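You operate a simulated robot arm through the tools that you are given. There is no shell and no other tool.

The job below is to be done with a simulated robot arm. You get a single attempt, and the scene is never put back.

TASK
Top the chiller up to MAX with the water bottle and start it.
Fine: bottle back on the ledge, filler cap on tight, then switch on; wait for 4.0 L/min. Set down upright: yellow-capped bottle.

The check looks at the end state, three seconds after you hand in, the way a careful person would. Anything else that was tipped, shoved, dropped, spilled or broken makes it a failure. Lids that push on must go on centred and level and be pressed home; caps that screw on are set level and turned clockwise until they are tight.

THE ROBOT
A 7-joint arm with a two-finger parallel gripper, fixed in place. Base frame: the origin is on the floor under the middle of its stand, x ahead of it, y to its left, z up. Lengths are in mm, angles in degrees, forces in N, time in s.
It reaches about 1247 mm from its shoulder. Its first joint turns from -132.0 to 132.0 degrees. Payload 3.91 kg.
The tool frame sits at the grasp point between the pads (the TCP): z along the fingers, y along the line on which they close. The tips reach 30 mm beyond it. The gripper opens to 110 mm. The fingers are 20 mm wide and 10 mm thick; the gripper's body (48 by 112 mm) begins 55 mm behind the TCP.
Orientation is that of the tool frame in the base frame, as a unit quaternion [w, x, y, z]. With the fingers straight down and closing along the base's y, the tool's x points along the base's -x, its y along +y and its z along -z.

THE INTERFACE
- The arm moves only by the tool drive_tool. Its argument "targets" is a list of rows, each a list of 7 numbers: the turn, a rotation vector about the tool's x, y, z in degrees, then the shift along the tool's x, y, z in mm, then the opening in per cent of the stroke, from 0 (shut) to 100 (fully open). In form: [[wx, wy, wz, tx, ty, tz, jaw], ...]. A call has 1 to 20 rows; each row shifts and turns the commanded pose from where the row before left it, along the tool's axes as they then stand. A row lasts 0.2 s, in which the tool goes at most 50 mm and 8.6 degrees; a call with a longer step from one row to the next is refused whole, and so is a gripper value outside its range. Where a pose cannot be reached the arm comes as near as it can. A force on the tool above 60 N (or 10 N above the force at the start of the call, whichever is more), or a blocked arm, ends the call early, and 0.2 s more pass. Each finger travels about 108 mm/s and halts on what it meets, pressing with about 31 N; the grip force reading is that of the motor and also rises with nothing between the fingers. The clock runs only during rows and for 0.2 s after the last one: add rows that do not move to give the fingers time. The reply holds the time, the measured pose of the TCP, the force on the tool along the base axes, the opening and the grip force, in the units named above and with some noise, with the torque about the TCP (base axes, N m) and any sound that the robot's microphone picked up.
- Cameras (640 x 400 px; columns grow to the right, rows downward): "scene" is fixed at [395.7, -508.2, 1581.1]; the picture's right is [0.91, -0.41, 0.00], its down [-0.23, -0.52, -0.82] and it looks along [0.33, 0.75, -0.57] (base axes); focal length 370 px, centre (320, 200). "wrist" rides on the gripper at [72, 17, -103] in the tool frame; the picture's right is [-0.23, 0.97, 0.00], its down [-0.76, -0.18, -0.62] and it looks along [-0.61, -0.14, 0.78] (tool axes); focal length 222 px, centre (320, 200). There is no depth. A picture from a camera that has moved, and an enlarged one, comes with that camera's place and axes in the base frame and with its lens. The place of the scene camera against the robot may be out by one fixed shift of up to 18 mm in any direction.
- camera(camera): a new picture of that camera. The clock stands still meanwhile.
- enlarge(camera, box): a new picture of the part [left, top, right, bottom] of that camera's present view, enlarged. The clock stands still meanwhile.
- finish_job(): hands the job in; it is judged then, once.

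Nothing tells you positions but the pictures and the camera data. Unless the task says otherwise, let go and move clear before handing in.

The tools are called as name(argument=value, ...) on one line, values as JSON. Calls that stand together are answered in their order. drive_tool: Moves the arm, as the interface text tells. Its arguments: {"type":"object","properties":{"targets":{"type":"array","items":{"type":"array","items":{"type":"number"}}}},"required":["targets"]} The other tools are called the same way: camera (camera) takes a picture; enlarge (camera, box) takes an enlarged picture of a part of a camera's view; finish_job () hands the job in.

At the start:

```text
clock: 0.0
eef_pos: [655.0, 258.0, 1207.1]
orientation: [0.0, 0.001, 1.0, 0.0]
ft_force: [0.9, 0.9, 0.5]
moment: [-0.04, -0.01, -0.03]
grip_width: 110.3
gripper_force: 0.0
```

scene: 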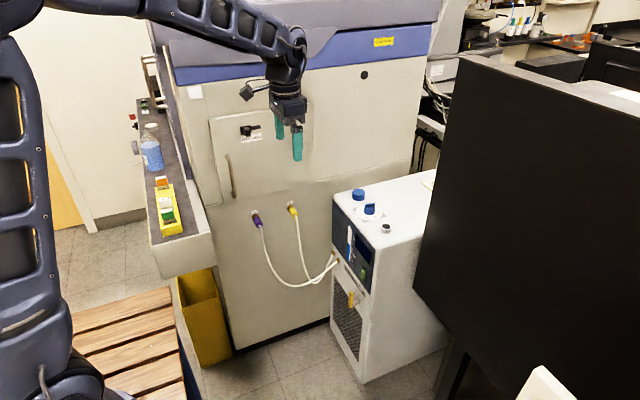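
wrist: 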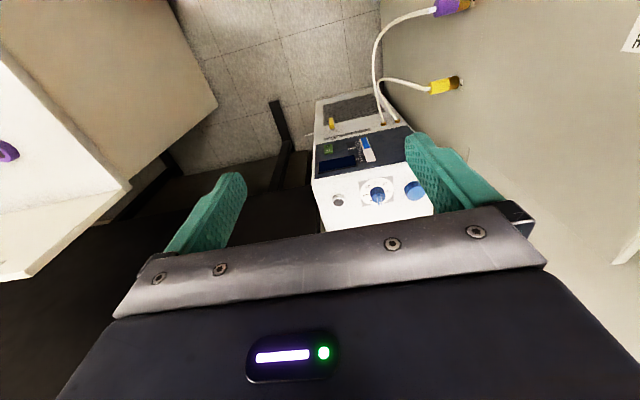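

I see the chiller (white box with a blue cap or caps and a level strip), the ledge to the left with a water bottle and some small items, and the big cabinet behind. I'll take enlarged pictures first.

enlarge(camera="scene", box=[320, 160, 450, 320])

enlarge(camera="scene", box=[110, 80, 240, 250])

enlarge(camera="wrist", box=[290, 70, 470, 230])

enlarge(camera="scene", box=[325, 175, 405, 225])

```text
2.50 times, centred on (385, 240) of scene
camera zoom: at [395.7, -508.2, 1581.1], right [0.91, -0.41, 0.0], down [-0.23, -0.52, -0.82], along [0.33, 0.75, -0.57], focal length 925 px, centre (158, 100)
```

zoom: 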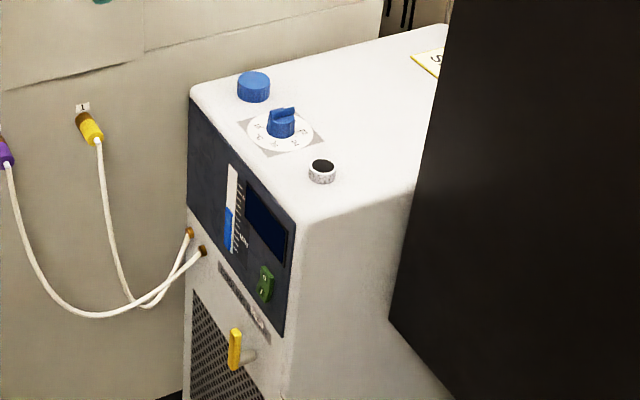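

```text
2.35 times, centred on (175, 165) of scene
camera zoom: at [395.7, -508.2, 1581.1], right [0.91, -0.41, 0.0], down [-0.23, -0.52, -0.82], along [0.33, 0.75, -0.57], focal length 870 px, centre (661, 282)
```

zoom: 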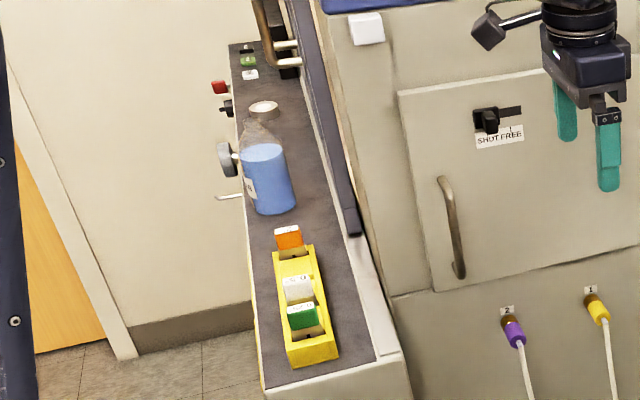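

```text
2.50 times, centred on (380, 150) of wrist
camera zoom: at [583.3, 274.3, 1311.3], right [0.23, 0.97, 0.0], down [0.76, -0.18, 0.62], along [0.61, -0.14, -0.78], focal length 555 px, centre (170, 325)
```

zoom: 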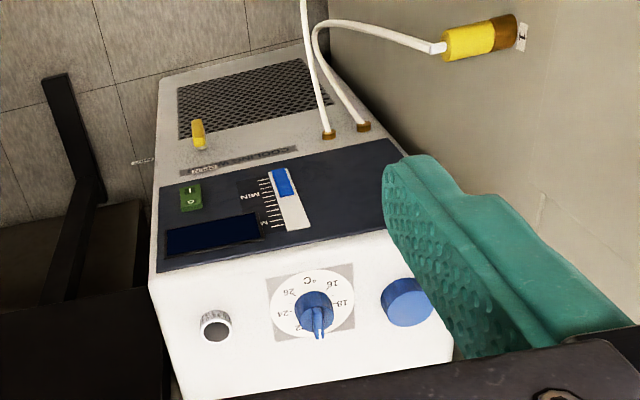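

```text
8.00 times, centred on (365, 200) of scene
camera zoom: at [395.7, -508.2, 1581.1], right [0.91, -0.41, 0.0], down [-0.23, -0.52, -0.82], along [0.33, 0.75, -0.57], focal length 2960 px, centre (-40, 200)
```

zoom: 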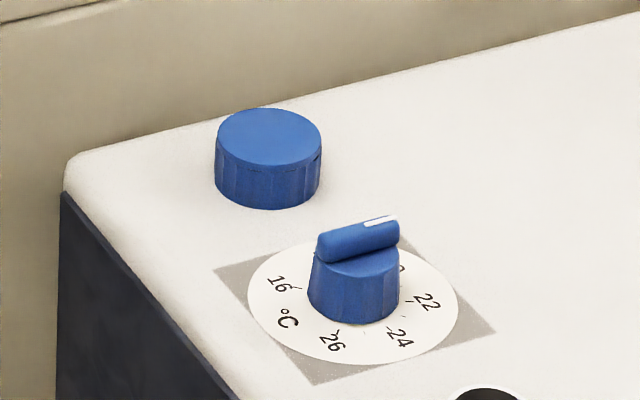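

The filler cap looks like the plain blue one at the back-left of the chiller top; the dial beside it is the temperature. I'll look closer at the bottle, the ledge and the front panel.

enlarge(camera="scene", box=[120, 90, 200, 180])

enlarge(camera="scene", box=[140, 110, 180, 140])

enlarge(camera="scene", box=[325, 215, 390, 320])

enlarge(camera="wrist", box=[310, 120, 440, 220])

enlarge(camera="wrist", box=[0, 100, 160, 300])

enlarge(camera="scene", box=[420, 0, 640, 140])

enlarge(camera="scene", box=[145, 165, 195, 245])

```text
4.44 times, centred on (160, 135) of scene
camera zoom: at [395.7, -508.2, 1581.1], right [0.91, -0.41, 0.0], down [-0.23, -0.52, -0.82], along [0.33, 0.75, -0.57], focal length 1644 px, centre (1031, 489)
```

zoom: 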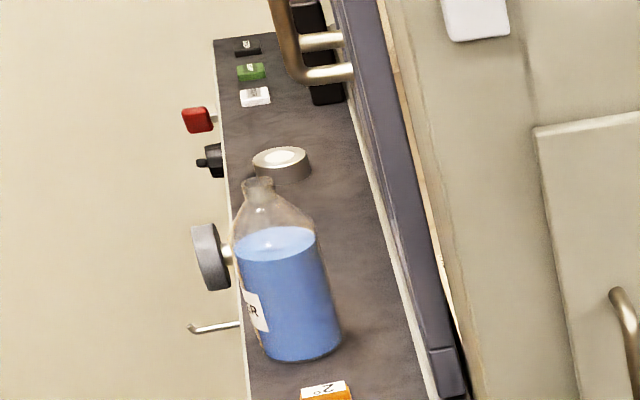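

```text
13.33 times, centred on (160, 125) of scene
camera zoom: at [395.7, -508.2, 1581.1], right [0.91, -0.41, 0.0], down [-0.23, -0.52, -0.82], along [0.33, 0.75, -0.57], focal length 4933 px, centre (2453, 1200)
```

zoom: 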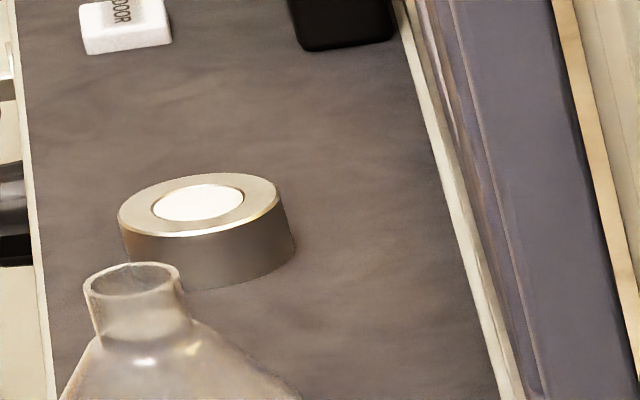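

```text
3.81 times, centred on (358, 268) of scene
camera zoom: at [395.7, -508.2, 1581.1], right [0.91, -0.41, 0.0], down [-0.23, -0.52, -0.82], along [0.33, 0.75, -0.57], focal length 1409 px, centre (177, -57)
```

zoom: 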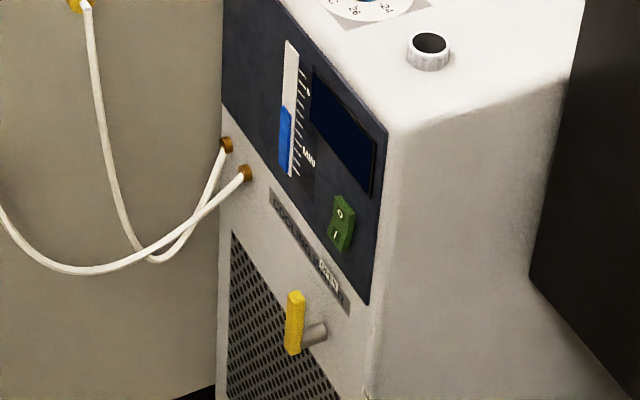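

```text
4.00 times, centred on (375, 170) of wrist
camera zoom: at [583.3, 274.3, 1311.3], right [0.23, 0.97, 0.0], down [0.76, -0.18, 0.62], along [0.61, -0.14, -0.78], focal length 888 px, centre (100, 320)
```

zoom: 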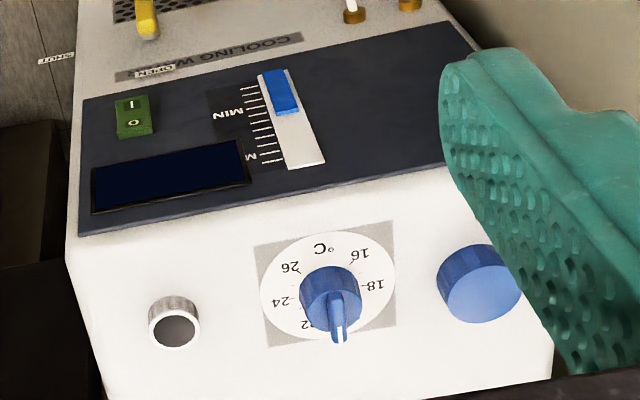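

```text
2.00 times, centred on (80, 200) of wrist
camera zoom: at [583.3, 274.3, 1311.3], right [0.23, 0.97, 0.0], down [0.76, -0.18, 0.62], along [0.61, -0.14, -0.78], focal length 444 px, centre (800, 200)
```

zoom: 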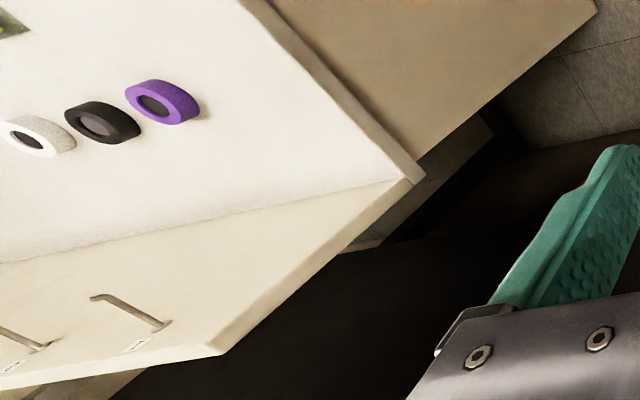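

```text
2.86 times, centred on (530, 70) of scene
camera zoom: at [395.7, -508.2, 1581.1], right [0.91, -0.41, 0.0], down [-0.23, -0.52, -0.82], along [0.33, 0.75, -0.57], focal length 1057 px, centre (-280, 571)
```

zoom: 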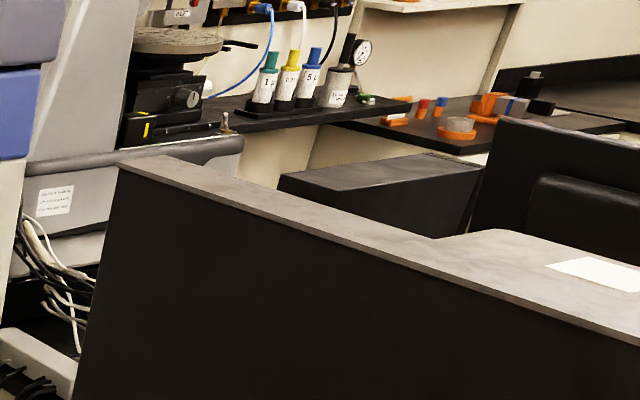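

```text
5.00 times, centred on (170, 205) of scene
camera zoom: at [395.7, -508.2, 1581.1], right [0.91, -0.41, 0.0], down [-0.23, -0.52, -0.82], along [0.33, 0.75, -0.57], focal length 1850 px, centre (1070, 175)
```

zoom: 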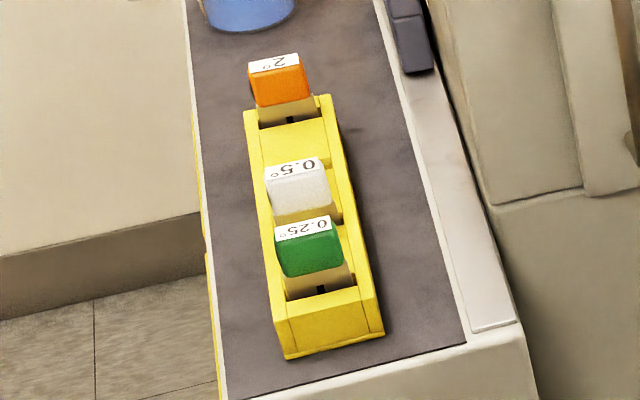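

There's a set of capped bottles on the far bench, one with a yellow cap. I need to find out whether there is another yellow-capped bottle that isn't upright, so I'll search the rest of the view.

enlarge(camera="scene", box=[490, 0, 560, 45])

enlarge(camera="scene", box=[540, 20, 640, 100])

enlarge(camera="scene", box=[0, 200, 240, 400])

enlarge(camera="scene", box=[400, 280, 640, 400])

enlarge(camera="scene", box=[230, 60, 320, 160])

enlarge(camera="wrist", box=[160, 0, 320, 160])

enlarge(camera="scene", box=[200, 180, 350, 360])

```text
8.89 times, centred on (525, 22) of scene
camera zoom: at [395.7, -508.2, 1581.1], right [0.91, -0.41, 0.0], down [-0.23, -0.52, -0.82], along [0.33, 0.75, -0.57], focal length 3289 px, centre (-1502, 1778)
```

zoom: 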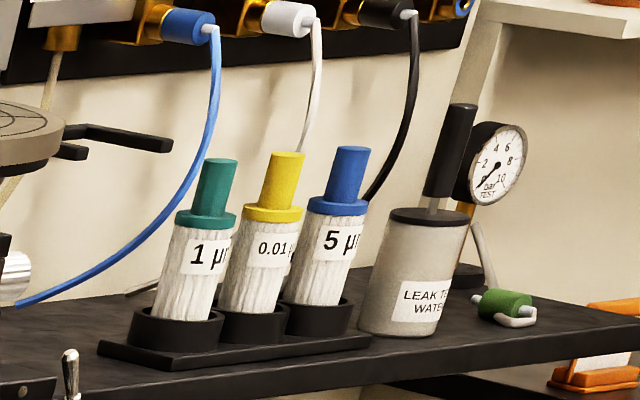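

```text
5.00 times, centred on (590, 60) of scene
camera zoom: at [395.7, -508.2, 1581.1], right [0.91, -0.41, 0.0], down [-0.23, -0.52, -0.82], along [0.33, 0.75, -0.57], focal length 1850 px, centre (-1030, 900)
```

zoom: 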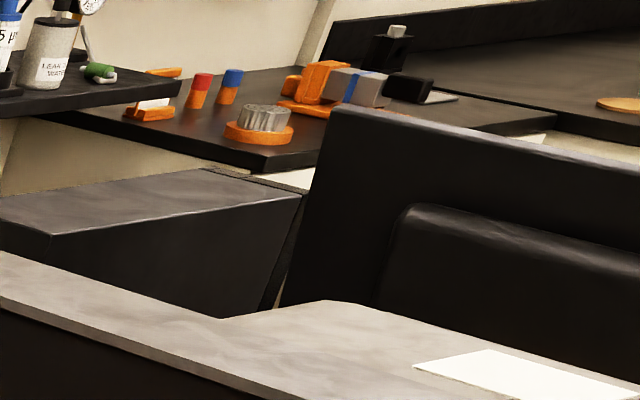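

```text
2.00 times, centred on (120, 300) of scene
camera zoom: at [395.7, -508.2, 1581.1], right [0.91, -0.41, 0.0], down [-0.23, -0.52, -0.82], along [0.33, 0.75, -0.57], focal length 740 px, centre (720, 0)
```

zoom: 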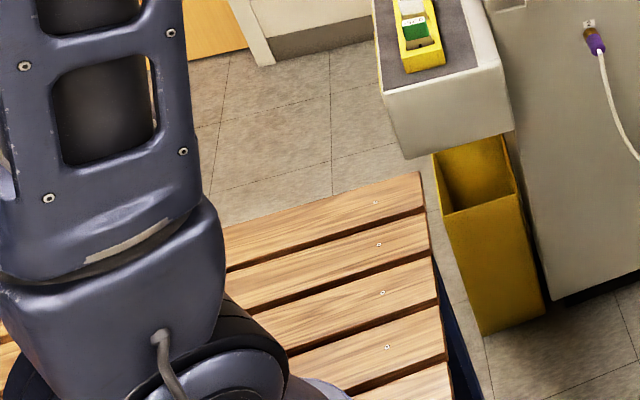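

```text
2.67 times, centred on (520, 340) of scene
camera zoom: at [395.7, -508.2, 1581.1], right [0.91, -0.41, 0.0], down [-0.23, -0.52, -0.82], along [0.33, 0.75, -0.57], focal length 987 px, centre (-213, -173)
```

zoom: 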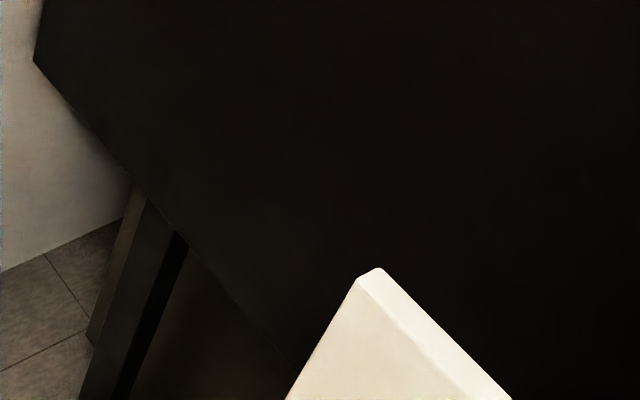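

```text
4.00 times, centred on (275, 110) of scene
camera zoom: at [395.7, -508.2, 1581.1], right [0.91, -0.41, 0.0], down [-0.23, -0.52, -0.82], along [0.33, 0.75, -0.57], focal length 1480 px, centre (500, 560)
```

zoom: 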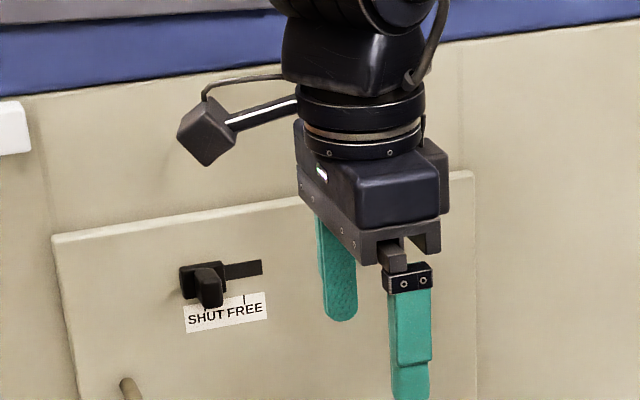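

```text
2.50 times, centred on (240, 80) of wrist
camera zoom: at [583.3, 274.3, 1311.3], right [0.23, 0.97, 0.0], down [0.76, -0.18, 0.62], along [0.61, -0.14, -0.78], focal length 555 px, centre (520, 500)
```

zoom: 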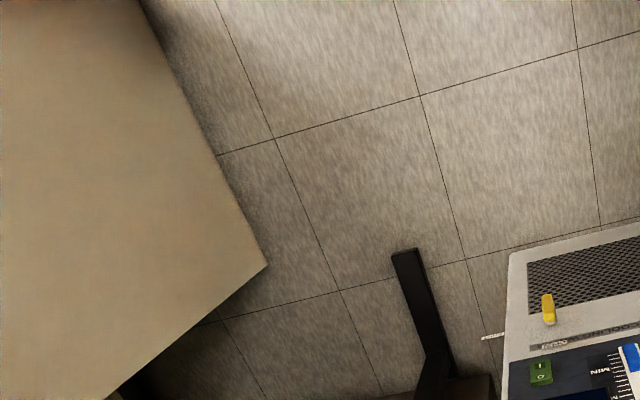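

```text
2.22 times, centred on (275, 270) of scene
camera zoom: at [395.7, -508.2, 1581.1], right [0.91, -0.41, 0.0], down [-0.23, -0.52, -0.82], along [0.33, 0.75, -0.57], focal length 822 px, centre (420, 44)
```

zoom: 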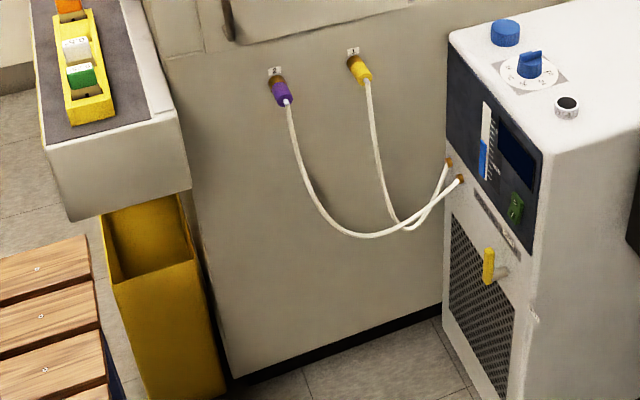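

Only the rack bottle on the far bench (out of reach, already upright) shows a yellow cap so far. The chiller cap triangulates to about [950, 425, 860]; I'll turn the wrist camera toward the ledge to see the bottle and look for anything hidden.

drive_tool(targets=[[0, 0, 0, 42, 0, -8, 100], [0, 0, 0, 42, 0, -8, 100], [0, 0, 0, 42, 0, -8, 100], [0, 0, 0, 42, 0, -8, 100], [0, 0, 0, 42, 0, -8, 100], [0, 0, -8.2, 0, 0, 0, 100], [0, 0, -8.2, 0, 0, 0, 100], [0, 0, -8.2, 0, 0, 0, 100], [0, 0, -8.2, 0, 0, 0, 100], [0, 0, -8.2, 0, 0, 0, 100], [0, 0, -8.2, 0, 0, 0, 100], [0, 0, -8.2, 0, 0, 0, 100], [0, 0, -8.2, 0, 0, 0, 100], [0, 0, -8.2, 0, 0, 0, 100], [0, 0, -8.2, 0, 0, 0, 100], [0, 0, -8, 0, 0, 0, 100]])

camera(camera="wrist")

camera(camera="scene")

```text
clock: 3.4
eef_pos: [445.4, 257.7, 1245.4]
orientation: [-0.001, 0.708, -0.706, 0.0]
ft_force: [-0.9, -0.1, 0.0]
moment: [0.01, 0.04, 0.0]
grip_width: 110.1
gripper_force: 0.1
```

```text
taken
camera wrist: at [428.9, 185.1, 1350.6], right [-0.97, 0.22, 0.0], down [0.18, 0.76, 0.62], along [0.14, 0.61, -0.78], focal length 222 px, centre (320, 200)
```

wrist: 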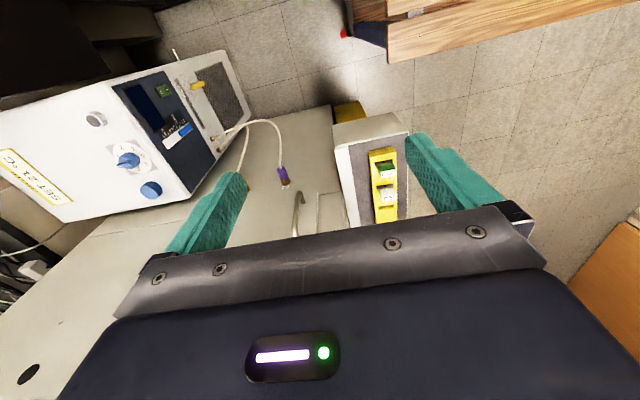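

```text
taken
```

scene: 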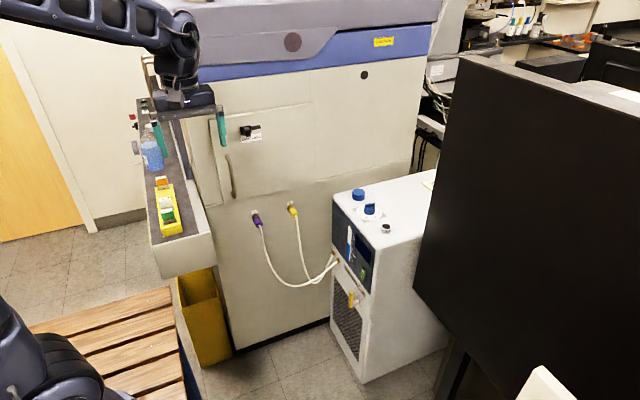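

The camera view is upside-down relative to the world (image right = −x, image down = +y/up). I'll zoom in on the ledge and chiller in this view to triangulate.

enlarge(camera="wrist", box=[300, 80, 440, 240])

enlarge(camera="wrist", box=[60, 30, 260, 220])

enlarge(camera="wrist", box=[320, 0, 560, 120])

enlarge(camera="wrist", box=[0, 0, 180, 120])

```text
2.50 times, centred on (370, 160) of wrist
camera zoom: at [428.9, 185.1, 1350.6], right [-0.97, 0.22, 0.0], down [0.18, 0.76, 0.62], along [0.14, 0.61, -0.78], focal length 555 px, centre (195, 300)
```

zoom: 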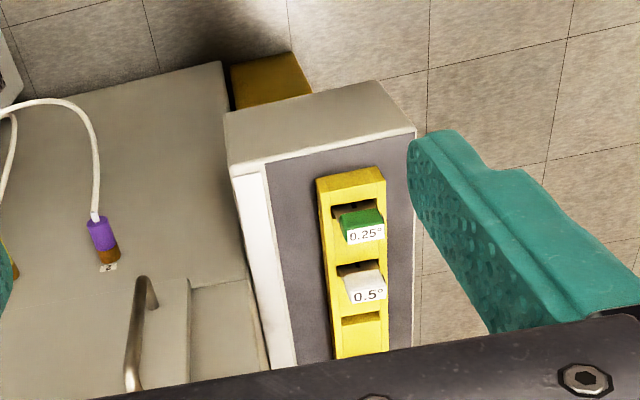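

```text
2.11 times, centred on (160, 125) of wrist
camera zoom: at [428.9, 185.1, 1350.6], right [-0.97, 0.22, 0.0], down [0.18, 0.76, 0.62], along [0.14, 0.61, -0.78], focal length 468 px, centre (657, 358)
```

zoom: 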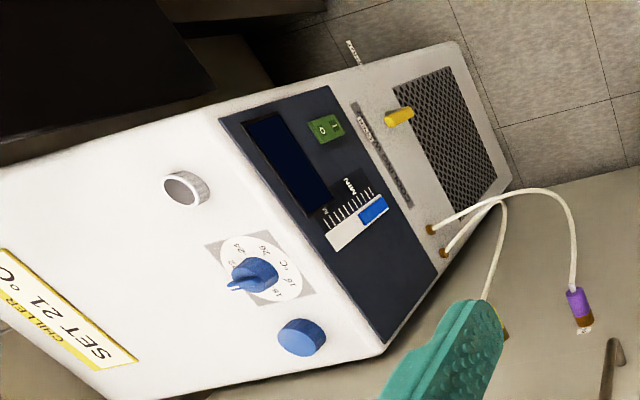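

```text
2.67 times, centred on (440, 60) of wrist
camera zoom: at [428.9, 185.1, 1350.6], right [-0.97, 0.22, 0.0], down [0.18, 0.76, 0.62], along [0.14, 0.61, -0.78], focal length 592 px, centre (0, 573)
```

zoom: 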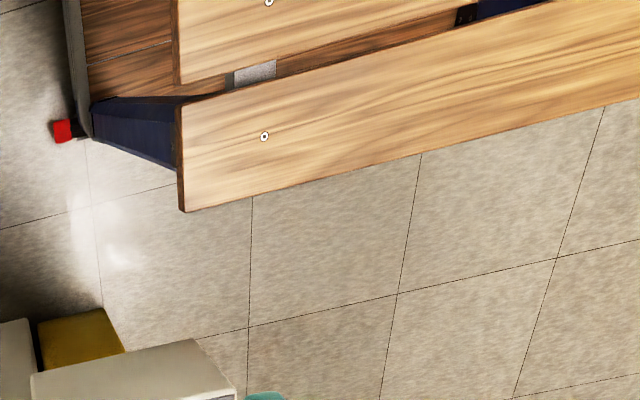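

```text
3.33 times, centred on (90, 60) of wrist
camera zoom: at [428.9, 185.1, 1350.6], right [-0.97, 0.22, 0.0], down [0.18, 0.76, 0.62], along [0.14, 0.61, -0.78], focal length 740 px, centre (1087, 667)
```

zoom: 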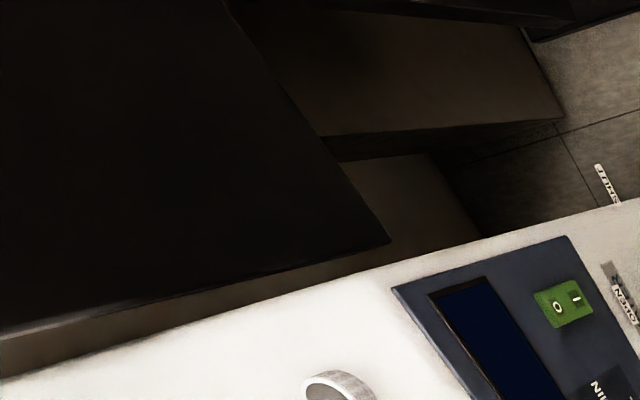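

The ledge's near end works out to about y≈430, z≈845 with the bottle near [317, 935, 845]. Next I'll move above and in front of the chiller to fix the cap, gauge and switch positions more precisely.

drive_tool(targets=[[0, 0, 7.5, 0, 0, 0, 100], [0, 0, 7.5, 0, 0, 0, 100], [0, 0, 7.5, 0, 0, 0, 100], [0, 0, 7.5, 0, 0, 0, 100], [0, 0, 7.5, 0, 0, 0, 100], [0, 0, 7.5, 0, 0, 0, 100], [0, 0, 0, -36, -23.25, 10, 100], [0, 0, 0, -36, -23.25, 10, 100], [0, 0, 0, -36, -23.25, 10, 100], [0, 0, 0, -36, -23.25, 10, 100], [0, 0, 0, -36, -23.25, 10, 100], [0, 0, 0, -36, -23.25, 10, 100]])

camera(camera="wrist")

camera(camera="scene")

```text
clock: 6.0
eef_pos: [698.3, 311.8, 1186.5]
orientation: [0.001, -0.383, 0.924, 0.0]
ft_force: [-0.3, -0.1, 1.3]
moment: [0.04, -0.05, 0.01]
grip_width: 110.1
gripper_force: 0.0
```

```text
taken
camera wrist: at [635.9, 272.4, 1290.3], right [-0.53, 0.85, 0.0], down [0.66, 0.41, 0.62], along [0.53, 0.33, -0.78], focal length 222 px, centre (320, 200)
```

wrist: 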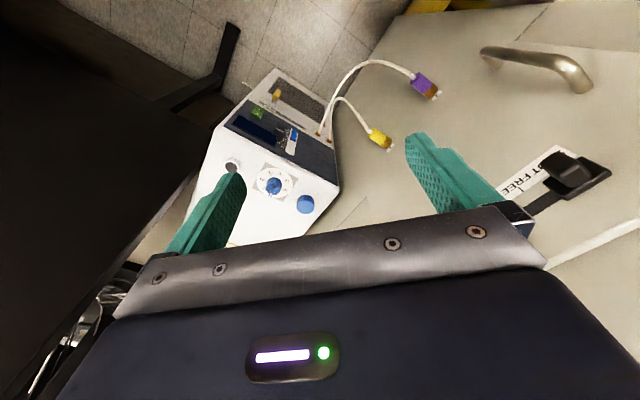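

```text
taken
```

scene: 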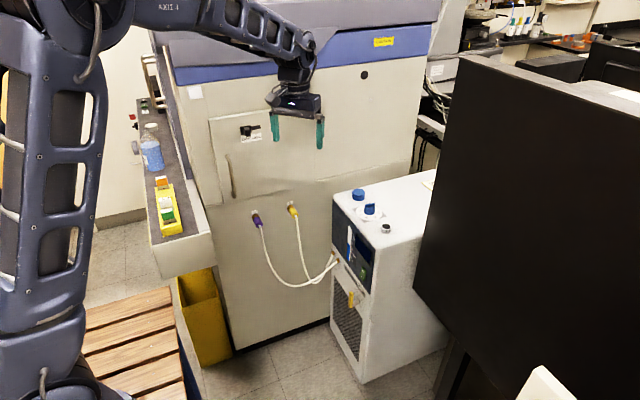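

Cap consistent at about [953, 426, 860]. I'll zoom on this view for panel detail before going closer.

enlarge(camera="wrist", box=[190, 60, 350, 250])

enlarge(camera="wrist", box=[320, 60, 480, 180])

enlarge(camera="wrist", box=[230, 60, 330, 160])

```text
2.11 times, centred on (270, 155) of wrist
camera zoom: at [635.9, 272.4, 1290.3], right [-0.53, 0.85, 0.0], down [0.66, 0.41, 0.62], along [0.53, 0.33, -0.78], focal length 468 px, centre (425, 295)
```

zoom: 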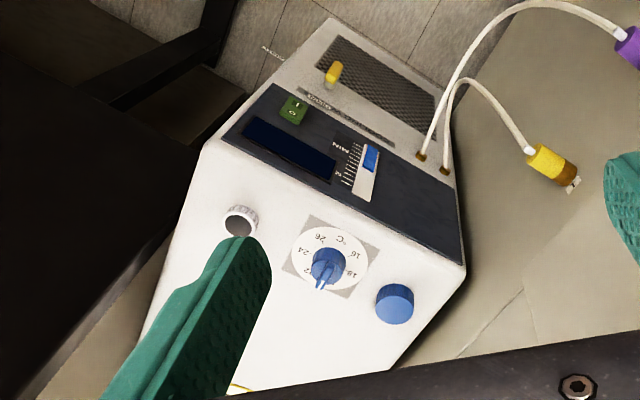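

```text
3.33 times, centred on (400, 120) of wrist
camera zoom: at [635.9, 272.4, 1290.3], right [-0.53, 0.85, 0.0], down [0.66, 0.41, 0.62], along [0.53, 0.33, -0.78], focal length 740 px, centre (53, 467)
```

zoom: 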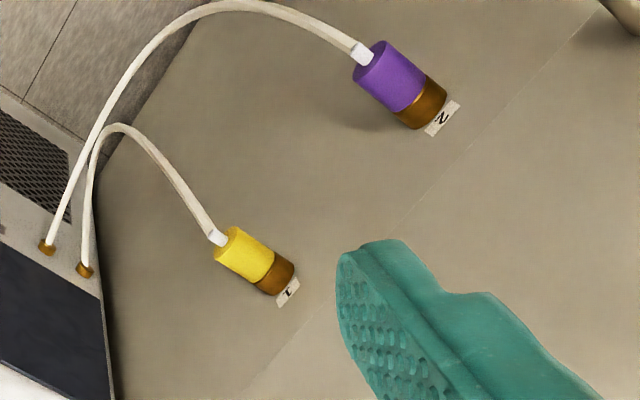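

```text
4.00 times, centred on (280, 110) of wrist
camera zoom: at [635.9, 272.4, 1290.3], right [-0.53, 0.85, 0.0], down [0.66, 0.41, 0.62], along [0.53, 0.33, -0.78], focal length 888 px, centre (480, 560)
```

zoom: 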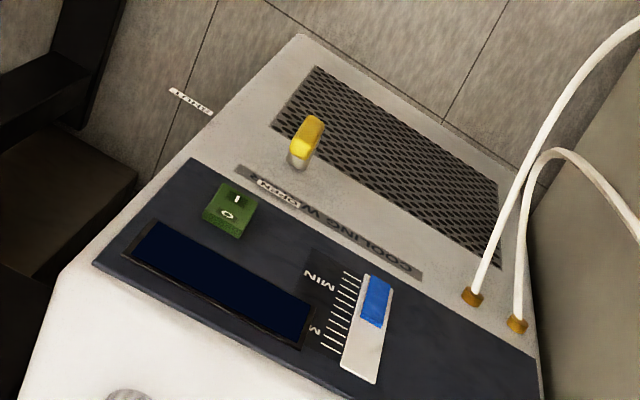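

The cabinet face is near y≈534, leaving roughly 100 mm to the cap. The valve lever points up to OPEN. I'll move to hover above the cap for a straight look.

drive_tool(targets=[[0, 0, 0, -37.9, -14, 23.7, 100], [0, 0, 0, -37.9, -14, 23.7, 100], [0, 0, 0, -37.9, -14, 23.7, 100], [0, 0, 0, -37.9, -14, 23.7, 100], [0, 0, 0, -37.9, -14, 23.7, 100], [0, 0, 0, -37.9, -14, 20, 100], [0, 0, 0, -37.9, -14, 10, 100]])

camera(camera="wrist")

camera(camera="scene")

```text
clock: 7.6
eef_pos: [953.5, 432.0, 1038.3]
orientation: [0.0, -0.383, 0.924, 0.0]
ft_force: [-0.4, -0.7, 0.7]
moment: [0.01, -0.03, 0.04]
grip_width: 109.9
gripper_force: 0.0
```

```text
taken
camera wrist: at [889.8, 393.2, 1143.0], right [-0.53, 0.85, 0.0], down [0.66, 0.41, 0.62], along [0.53, 0.33, -0.78], focal length 222 px, centre (320, 200)
```

wrist: 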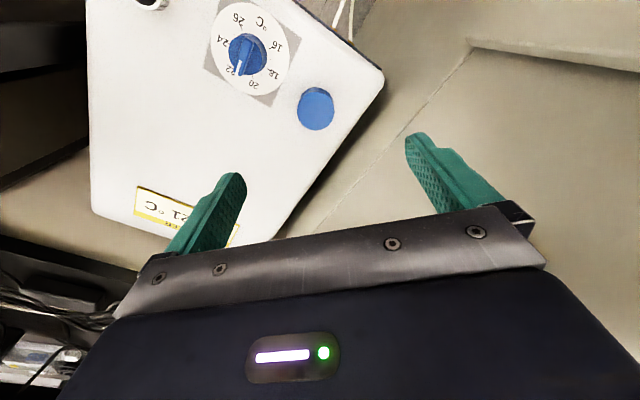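

```text
taken
```

scene: 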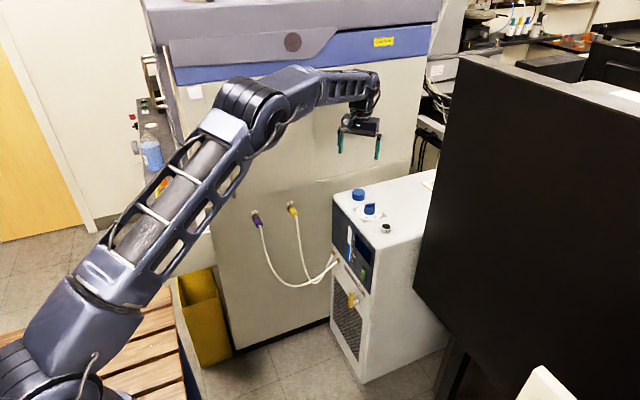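

The cap top triangulates to about [963.5, 435, 859], roughly 45 mm across; the chiller top is near z≈830. I'll centre over it and come down to just above it for a check.

drive_tool(targets=[[0, 0, 0, -4.6, -2.5, 20, 80], [0, 0, 0, -4.6, -2.5, 40, 80], [0, 0, 0, 0, 0, 40, 80], [0, 0, 0, 0, 0, 35, 80], [0, 0, 0, 0, 0, 0, 80]])

camera(camera="wrist")

enlarge(camera="scene", box=[320, 130, 440, 230])

```text
clock: 8.8
eef_pos: [962.5, 436.3, 903.9]
orientation: [0.001, -0.383, 0.924, 0.0]
ft_force: [-0.1, 0.1, 0.8]
moment: [-0.01, 0.01, -0.02]
grip_width: 88.1
gripper_force: 0.0
```

```text
taken
camera wrist: at [899.6, 396.2, 1007.8], right [-0.53, 0.85, 0.0], down [0.66, 0.41, 0.62], along [0.53, 0.33, -0.78], focal length 222 px, centre (320, 200)
```

wrist: 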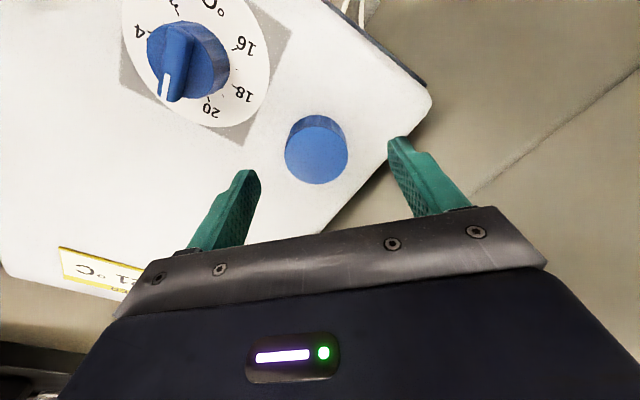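

```text
4.00 times, centred on (380, 180) of scene
camera zoom: at [395.7, -508.2, 1581.1], right [0.91, -0.41, 0.0], down [-0.23, -0.52, -0.82], along [0.33, 0.75, -0.57], focal length 1480 px, centre (80, 280)
```

zoom: 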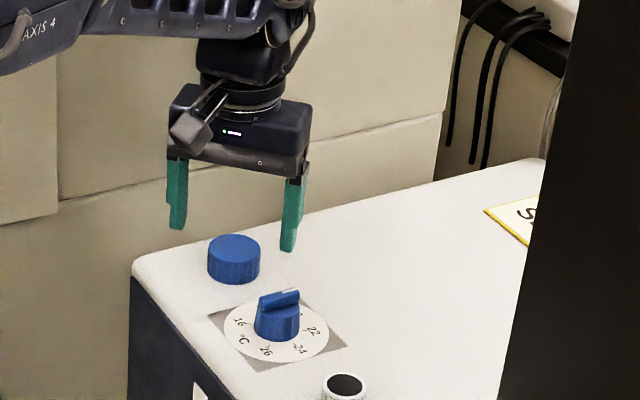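

The cap is under the gripper to within a few mm; I'll lower a bit at a time, watching force.

drive_tool(targets=[[0, 0, 0, 0.7, -1.4, 10, 70], [0, 0, 0, 0, 0, 14, 70], [0, 0, 0, 0, 0, 0, 70]])

camera(camera="wrist")

enlarge(camera="scene", box=[335, 165, 395, 215])

```text
clock: 9.6
eef_pos: [963.4, 432.7, 880.2]
orientation: [0.0, -0.384, 0.923, 0.0]
ft_force: [0.7, -0.5, -0.2]
moment: [0.01, 0.02, 0.0]
grip_width: 76.6
gripper_force: 0.1
```

```text
taken
camera wrist: at [901.0, 392.8, 983.5], right [-0.53, 0.85, 0.0], down [0.66, 0.41, 0.62], along [0.53, 0.33, -0.78], focal length 222 px, centre (320, 200)
```

wrist: 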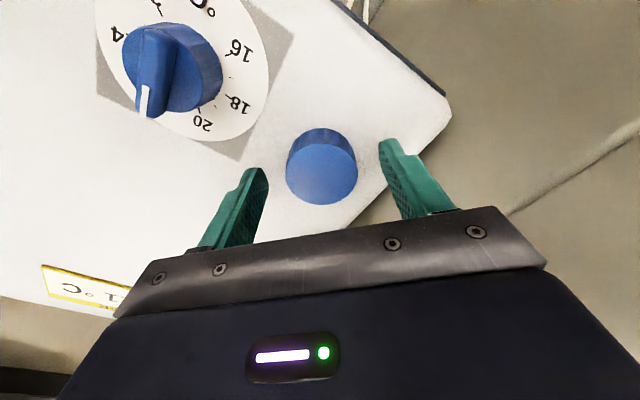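

```text
8.00 times, centred on (365, 190) of scene
camera zoom: at [395.7, -508.2, 1581.1], right [0.91, -0.41, 0.0], down [-0.23, -0.52, -0.82], along [0.33, 0.75, -0.57], focal length 2960 px, centre (-40, 280)
```

zoom: 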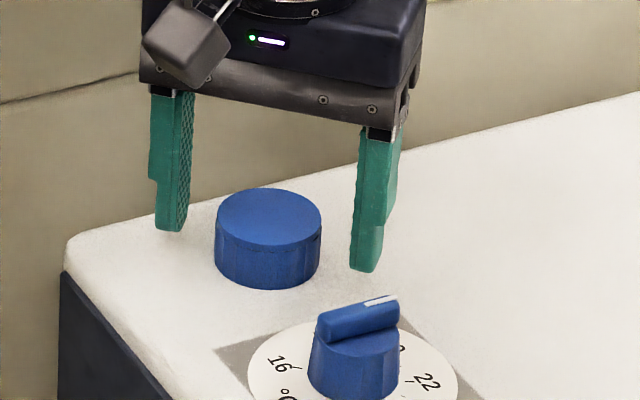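

The cap top is at about [963.4, 433, 860], height ~22 mm. I'll descend to TCP z≈871 (tips just above the chiller top) and close on it.

drive_tool(targets=[[0, 0, 0, 0, 0, 5, 70], [0, 0, 0, 0, 0, 4, 70], [0, 0, 0, 0, 0, 0, 50], [0, 0, 0, 0, 0, 0, 20], [0, 0, 0, 0, 0, 0, 20], [0, 0, 0, 0, 0, 0, 20]])

camera(camera="wrist")

enlarge(camera="scene", box=[335, 165, 395, 215])

```text
clock: 11.0
eef_pos: [963.4, 432.6, 872.6]
orientation: [0.0, -0.383, 0.924, 0.0]
ft_force: [0.1, -0.7, -0.1]
moment: [-0.01, -0.01, -0.02]
grip_width: 44.0
gripper_force: 30.8
```

```text
taken
camera wrist: at [901.6, 392.9, 975.7], right [-0.53, 0.85, 0.0], down [0.66, 0.41, 0.62], along [0.53, 0.33, -0.78], focal length 222 px, centre (320, 200)
```

wrist: 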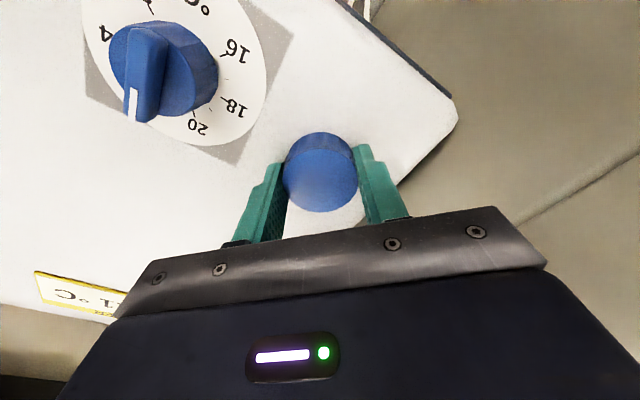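

```text
8.00 times, centred on (365, 190) of scene
camera zoom: at [395.7, -508.2, 1581.1], right [0.91, -0.41, 0.0], down [-0.23, -0.52, -0.82], along [0.33, 0.75, -0.57], focal length 2960 px, centre (-40, 280)
```

zoom: 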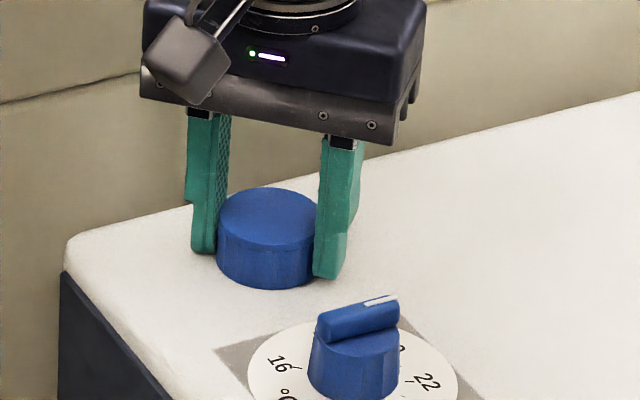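

Gripped at 44 mm with no side force. Now turning anticlockwise (seen from above) in a first trial of 40° while watching torque.

drive_tool(targets=[[0, 0, -8, 0, 0, 0, 20], [0, 0, -8, 0, 0, 0, 20], [0, 0, -8, 0, 0, 0, 20], [0, 0, -8, 0, 0, 0, 20], [0, 0, -8, 0, 0, 0, 20]])

camera(camera="wrist")

```text
clock: 12.2
eef_pos: [963.1, 432.9, 870.8]
orientation: [0.0, -0.676, 0.737, 0.0]
ft_force: [-0.3, 0.9, 3.9]
moment: [-0.01, 0.08, -0.02]
grip_width: 44.0
gripper_force: 31.6
```

```text
taken
camera wrist: at [941.4, 361.4, 975.2], right [-0.95, 0.31, 0.0], down [0.24, 0.74, 0.62], along [0.19, 0.59, -0.78], focal length 222 px, centre (320, 200)
```

wrist: 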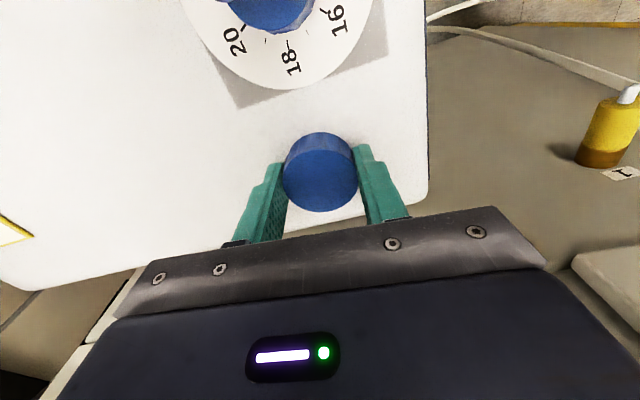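

The tool turned 40° with little torque and a small upward push (cap likely rising). I'll continue in the same direction.

drive_tool(targets=[[0, 0, -8.5, 0, 0, 0, 20], [0, 0, -8.5, 0, 0, 0, 20], [0, 0, -8.5, 0, 0, 0, 20], [0, 0, -8.5, 0, 0, 0, 20], [0, 0, -8.5, 0, 0, 0, 20], [0, 0, -8.5, 0, 0, 0, 20], [0, 0, -8.5, 0, 0, 0, 20], [0, 0, -8.5, 0, 0, 0, 20], [0, 0, -8.5, 0, 0, 0, 20], [0, 0, -8.5, 0, 0, 0, 20]])

camera(camera="wrist")

enlarge(camera="scene", box=[335, 165, 395, 215])

```text
clock: 14.4
eef_pos: [962.8, 431.9, 871.6]
orientation: [0.0, 0.996, -0.085, 0.0]
ft_force: [0.6, -0.1, 2.2]
moment: [0.01, -0.05, -0.02]
grip_width: 44.2
gripper_force: 30.9
```

```text
taken
camera wrist: at [1032.0, 403.3, 975.1], right [-0.39, -0.92, 0.0], down [-0.72, 0.31, 0.62], along [-0.57, 0.24, -0.78], focal length 222 px, centre (320, 200)
```

wrist: 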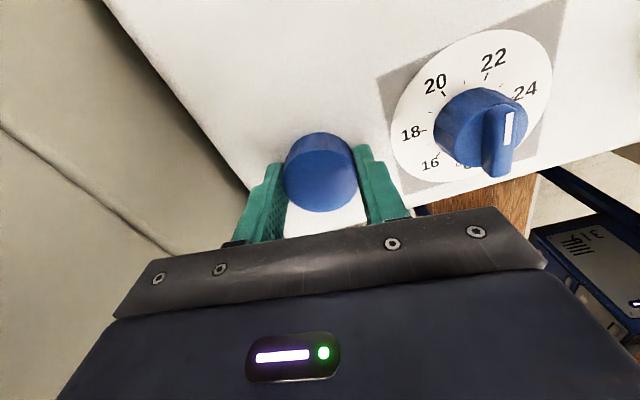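

```text
8.00 times, centred on (365, 190) of scene
camera zoom: at [395.7, -508.2, 1581.1], right [0.91, -0.41, 0.0], down [-0.23, -0.52, -0.82], along [0.33, 0.75, -0.57], focal length 2960 px, centre (-40, 280)
```

zoom: 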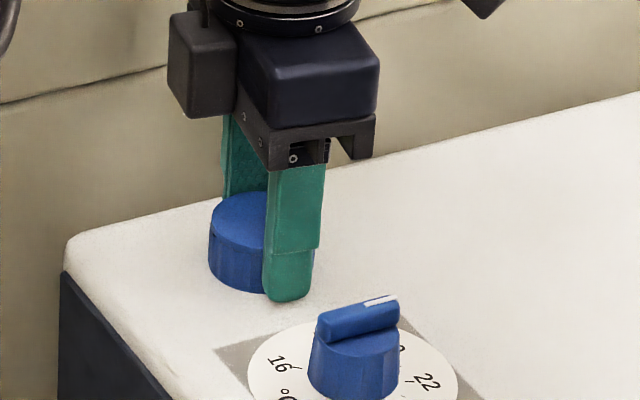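

The cap seems to have shifted slightly with the tool, so it may already be free. I'll try a gentle 4 mm lift and watch the force.

drive_tool(targets=[[0, 0, 0, 0, 0, -1, 20], [0, 0, 0, 0, 0, -1, 20], [0, 0, 0, 0, 0, -1, 20], [0, 0, 0, 0, 0, -1, 20]])

enlarge(camera="scene", box=[335, 165, 395, 215])

```text
clock: 15.4
eef_pos: [962.6, 431.4, 875.7]
orientation: [0.0, 0.996, -0.086, 0.0]
ft_force: [0.4, 0.2, -0.1]
moment: [0.01, 0.0, -0.04]
grip_width: 44.0
gripper_force: 30.7
```

```text
8.00 times, centred on (365, 190) of scene
camera zoom: at [395.7, -508.2, 1581.1], right [0.91, -0.41, 0.0], down [-0.23, -0.52, -0.82], along [0.33, 0.75, -0.57], focal length 2960 px, centre (-40, 280)
```

zoom: 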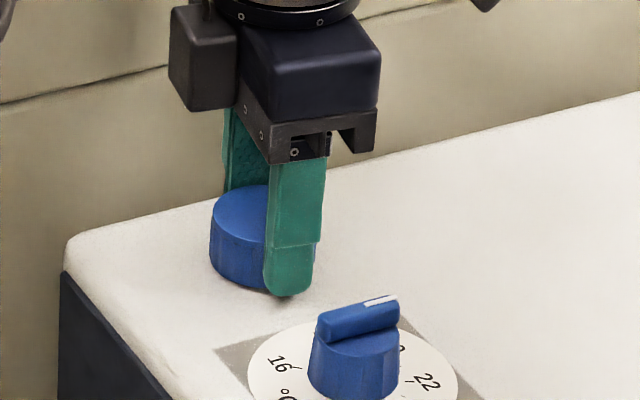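

The cap rises freely. Lifting it clear to look at the filler opening.

drive_tool(targets=[[0, 0, 0, 0, 0, -5, 20], [0, 0, 0, 0, 0, -20, 20], [0, 0, 0, 0, 0, -35, 20], [0, 0, 0, 0, 0, -20, 20]])

camera(camera="wrist")

enlarge(camera="scene", box=[325, 145, 405, 215])

```text
clock: 16.4
eef_pos: [962.5, 435.0, 953.0]
orientation: [-0.001, 0.996, -0.087, 0.001]
ft_force: [0.0, 0.0, 0.7]
moment: [-0.01, -0.01, -0.01]
grip_width: 44.1
gripper_force: 30.9
```

```text
taken
camera wrist: at [1031.6, 404.5, 1056.9], right [-0.39, -0.92, 0.0], down [-0.72, 0.31, 0.62], along [-0.57, 0.24, -0.78], focal length 222 px, centre (320, 200)
```

wrist: 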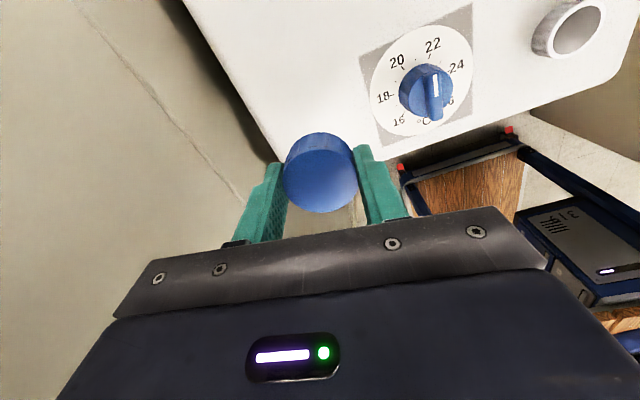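

```text
5.71 times, centred on (365, 180) of scene
camera zoom: at [395.7, -508.2, 1581.1], right [0.91, -0.41, 0.0], down [-0.23, -0.52, -0.82], along [0.33, 0.75, -0.57], focal length 2114 px, centre (63, 314)
```

zoom: 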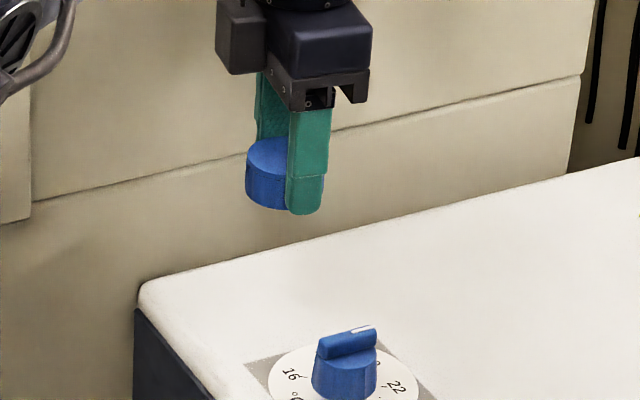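

There's no opening under the blue cap: it was just lying on the top. The real filler neck is the silver threaded ring with the dark hole near [956, 238, 855], so the blue cap is its loose cap. I'll put the cap back down where it was for now.

drive_tool(targets=[[0, 0, 0, 0, 0, 35, 20], [0, 0, 0, 0, 0, 30, 20], [0, 0, 0, 0, 0, 10, 20], [0, 0, 0, 0, 0, 3, 20], [0, 0, 0, 0, 0, 1.5, 20], [0, 0, 0, 0, 0, 0, 20]])

```text
clock: 17.8
eef_pos: [963.1, 432.6, 875.5]
orientation: [0.0, 0.996, -0.087, 0.0]
ft_force: [-0.4, 0.4, 1.0]
moment: [-0.02, 0.04, 0.01]
grip_width: 43.8
gripper_force: 31.7
```

drive_tool(targets=[[0, 0, 0, 0, 0, 1, 20], [0, 0, 0, 0, 0, 1, 20], [0, 0, 0, 0, 0, 0.5, 20], [0, 0, 0, 0, 0, 0, 20]])

```text
clock: 18.8
eef_pos: [963.3, 432.5, 872.4]
orientation: [0.001, 0.996, -0.087, 0.0]
ft_force: [0.4, -0.8, 0.0]
moment: [0.0, 0.01, 0.05]
grip_width: 43.7
gripper_force: 30.5
```

drive_tool(targets=[[0, 0, 0, 0, 0, 0.7, 20], [0, 0, 0, 0, 0, 0.7, 20], [0, 0, 0, 0, 0, 0, 20]])

```text
clock: 19.6
eef_pos: [963.1, 432.4, 870.3]
orientation: [0.0, 0.996, -0.088, 0.0]
ft_force: [1.1, 1.4, 3.0]
moment: [0.05, 0.01, 0.02]
grip_width: 43.9
gripper_force: 30.9
```

The cap touches down (3 N). Opening slowly and rising.

drive_tool(targets=[[0, 0, 0, 0, 0, 0, 45], [0, 0, 0, 0, 0, 0, 60], [0, 0, 0, 0, 0, 0, 70], [0, 0, 0, 0, 0, 0, 70], [0, 0, 0, 0, 0, -20, 70], [0, 0, 0, 0, 0, -40, 70], [0, 0, 0, 0, 0, -50, 70], [0, 0, 0, 0, 0, -40, 70]])

camera(camera="wrist")

enlarge(camera="scene", box=[325, 165, 405, 245])

```text
clock: 21.4
eef_pos: [964.2, 429.3, 1020.2]
orientation: [0.0, 0.996, -0.086, -0.001]
ft_force: [1.1, 1.2, -1.1]
moment: [0.01, 0.02, -0.03]
grip_width: 76.9
gripper_force: 0.0
```

```text
taken
camera wrist: at [1034.4, 399.6, 1125.2], right [-0.39, -0.92, 0.0], down [-0.72, 0.31, 0.62], along [-0.57, 0.24, -0.78], focal length 222 px, centre (320, 200)
```

wrist: 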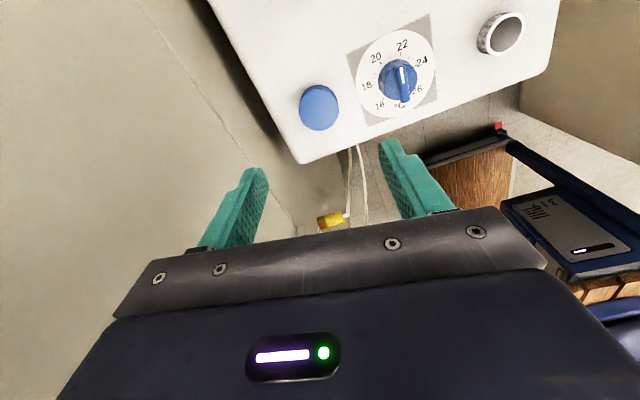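

```text
5.00 times, centred on (365, 205) of scene
camera zoom: at [395.7, -508.2, 1581.1], right [0.91, -0.41, 0.0], down [-0.23, -0.52, -0.82], along [0.33, 0.75, -0.57], focal length 1850 px, centre (95, 175)
```

zoom: 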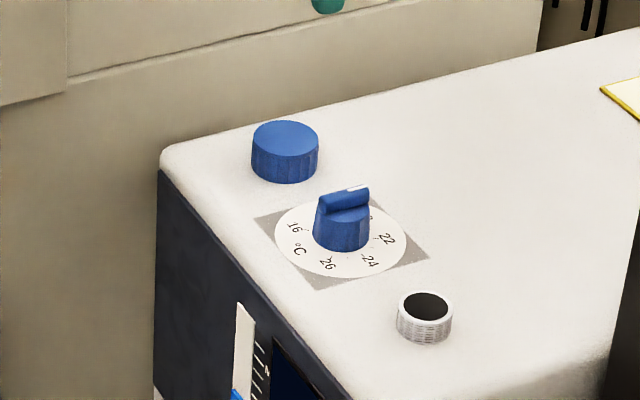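

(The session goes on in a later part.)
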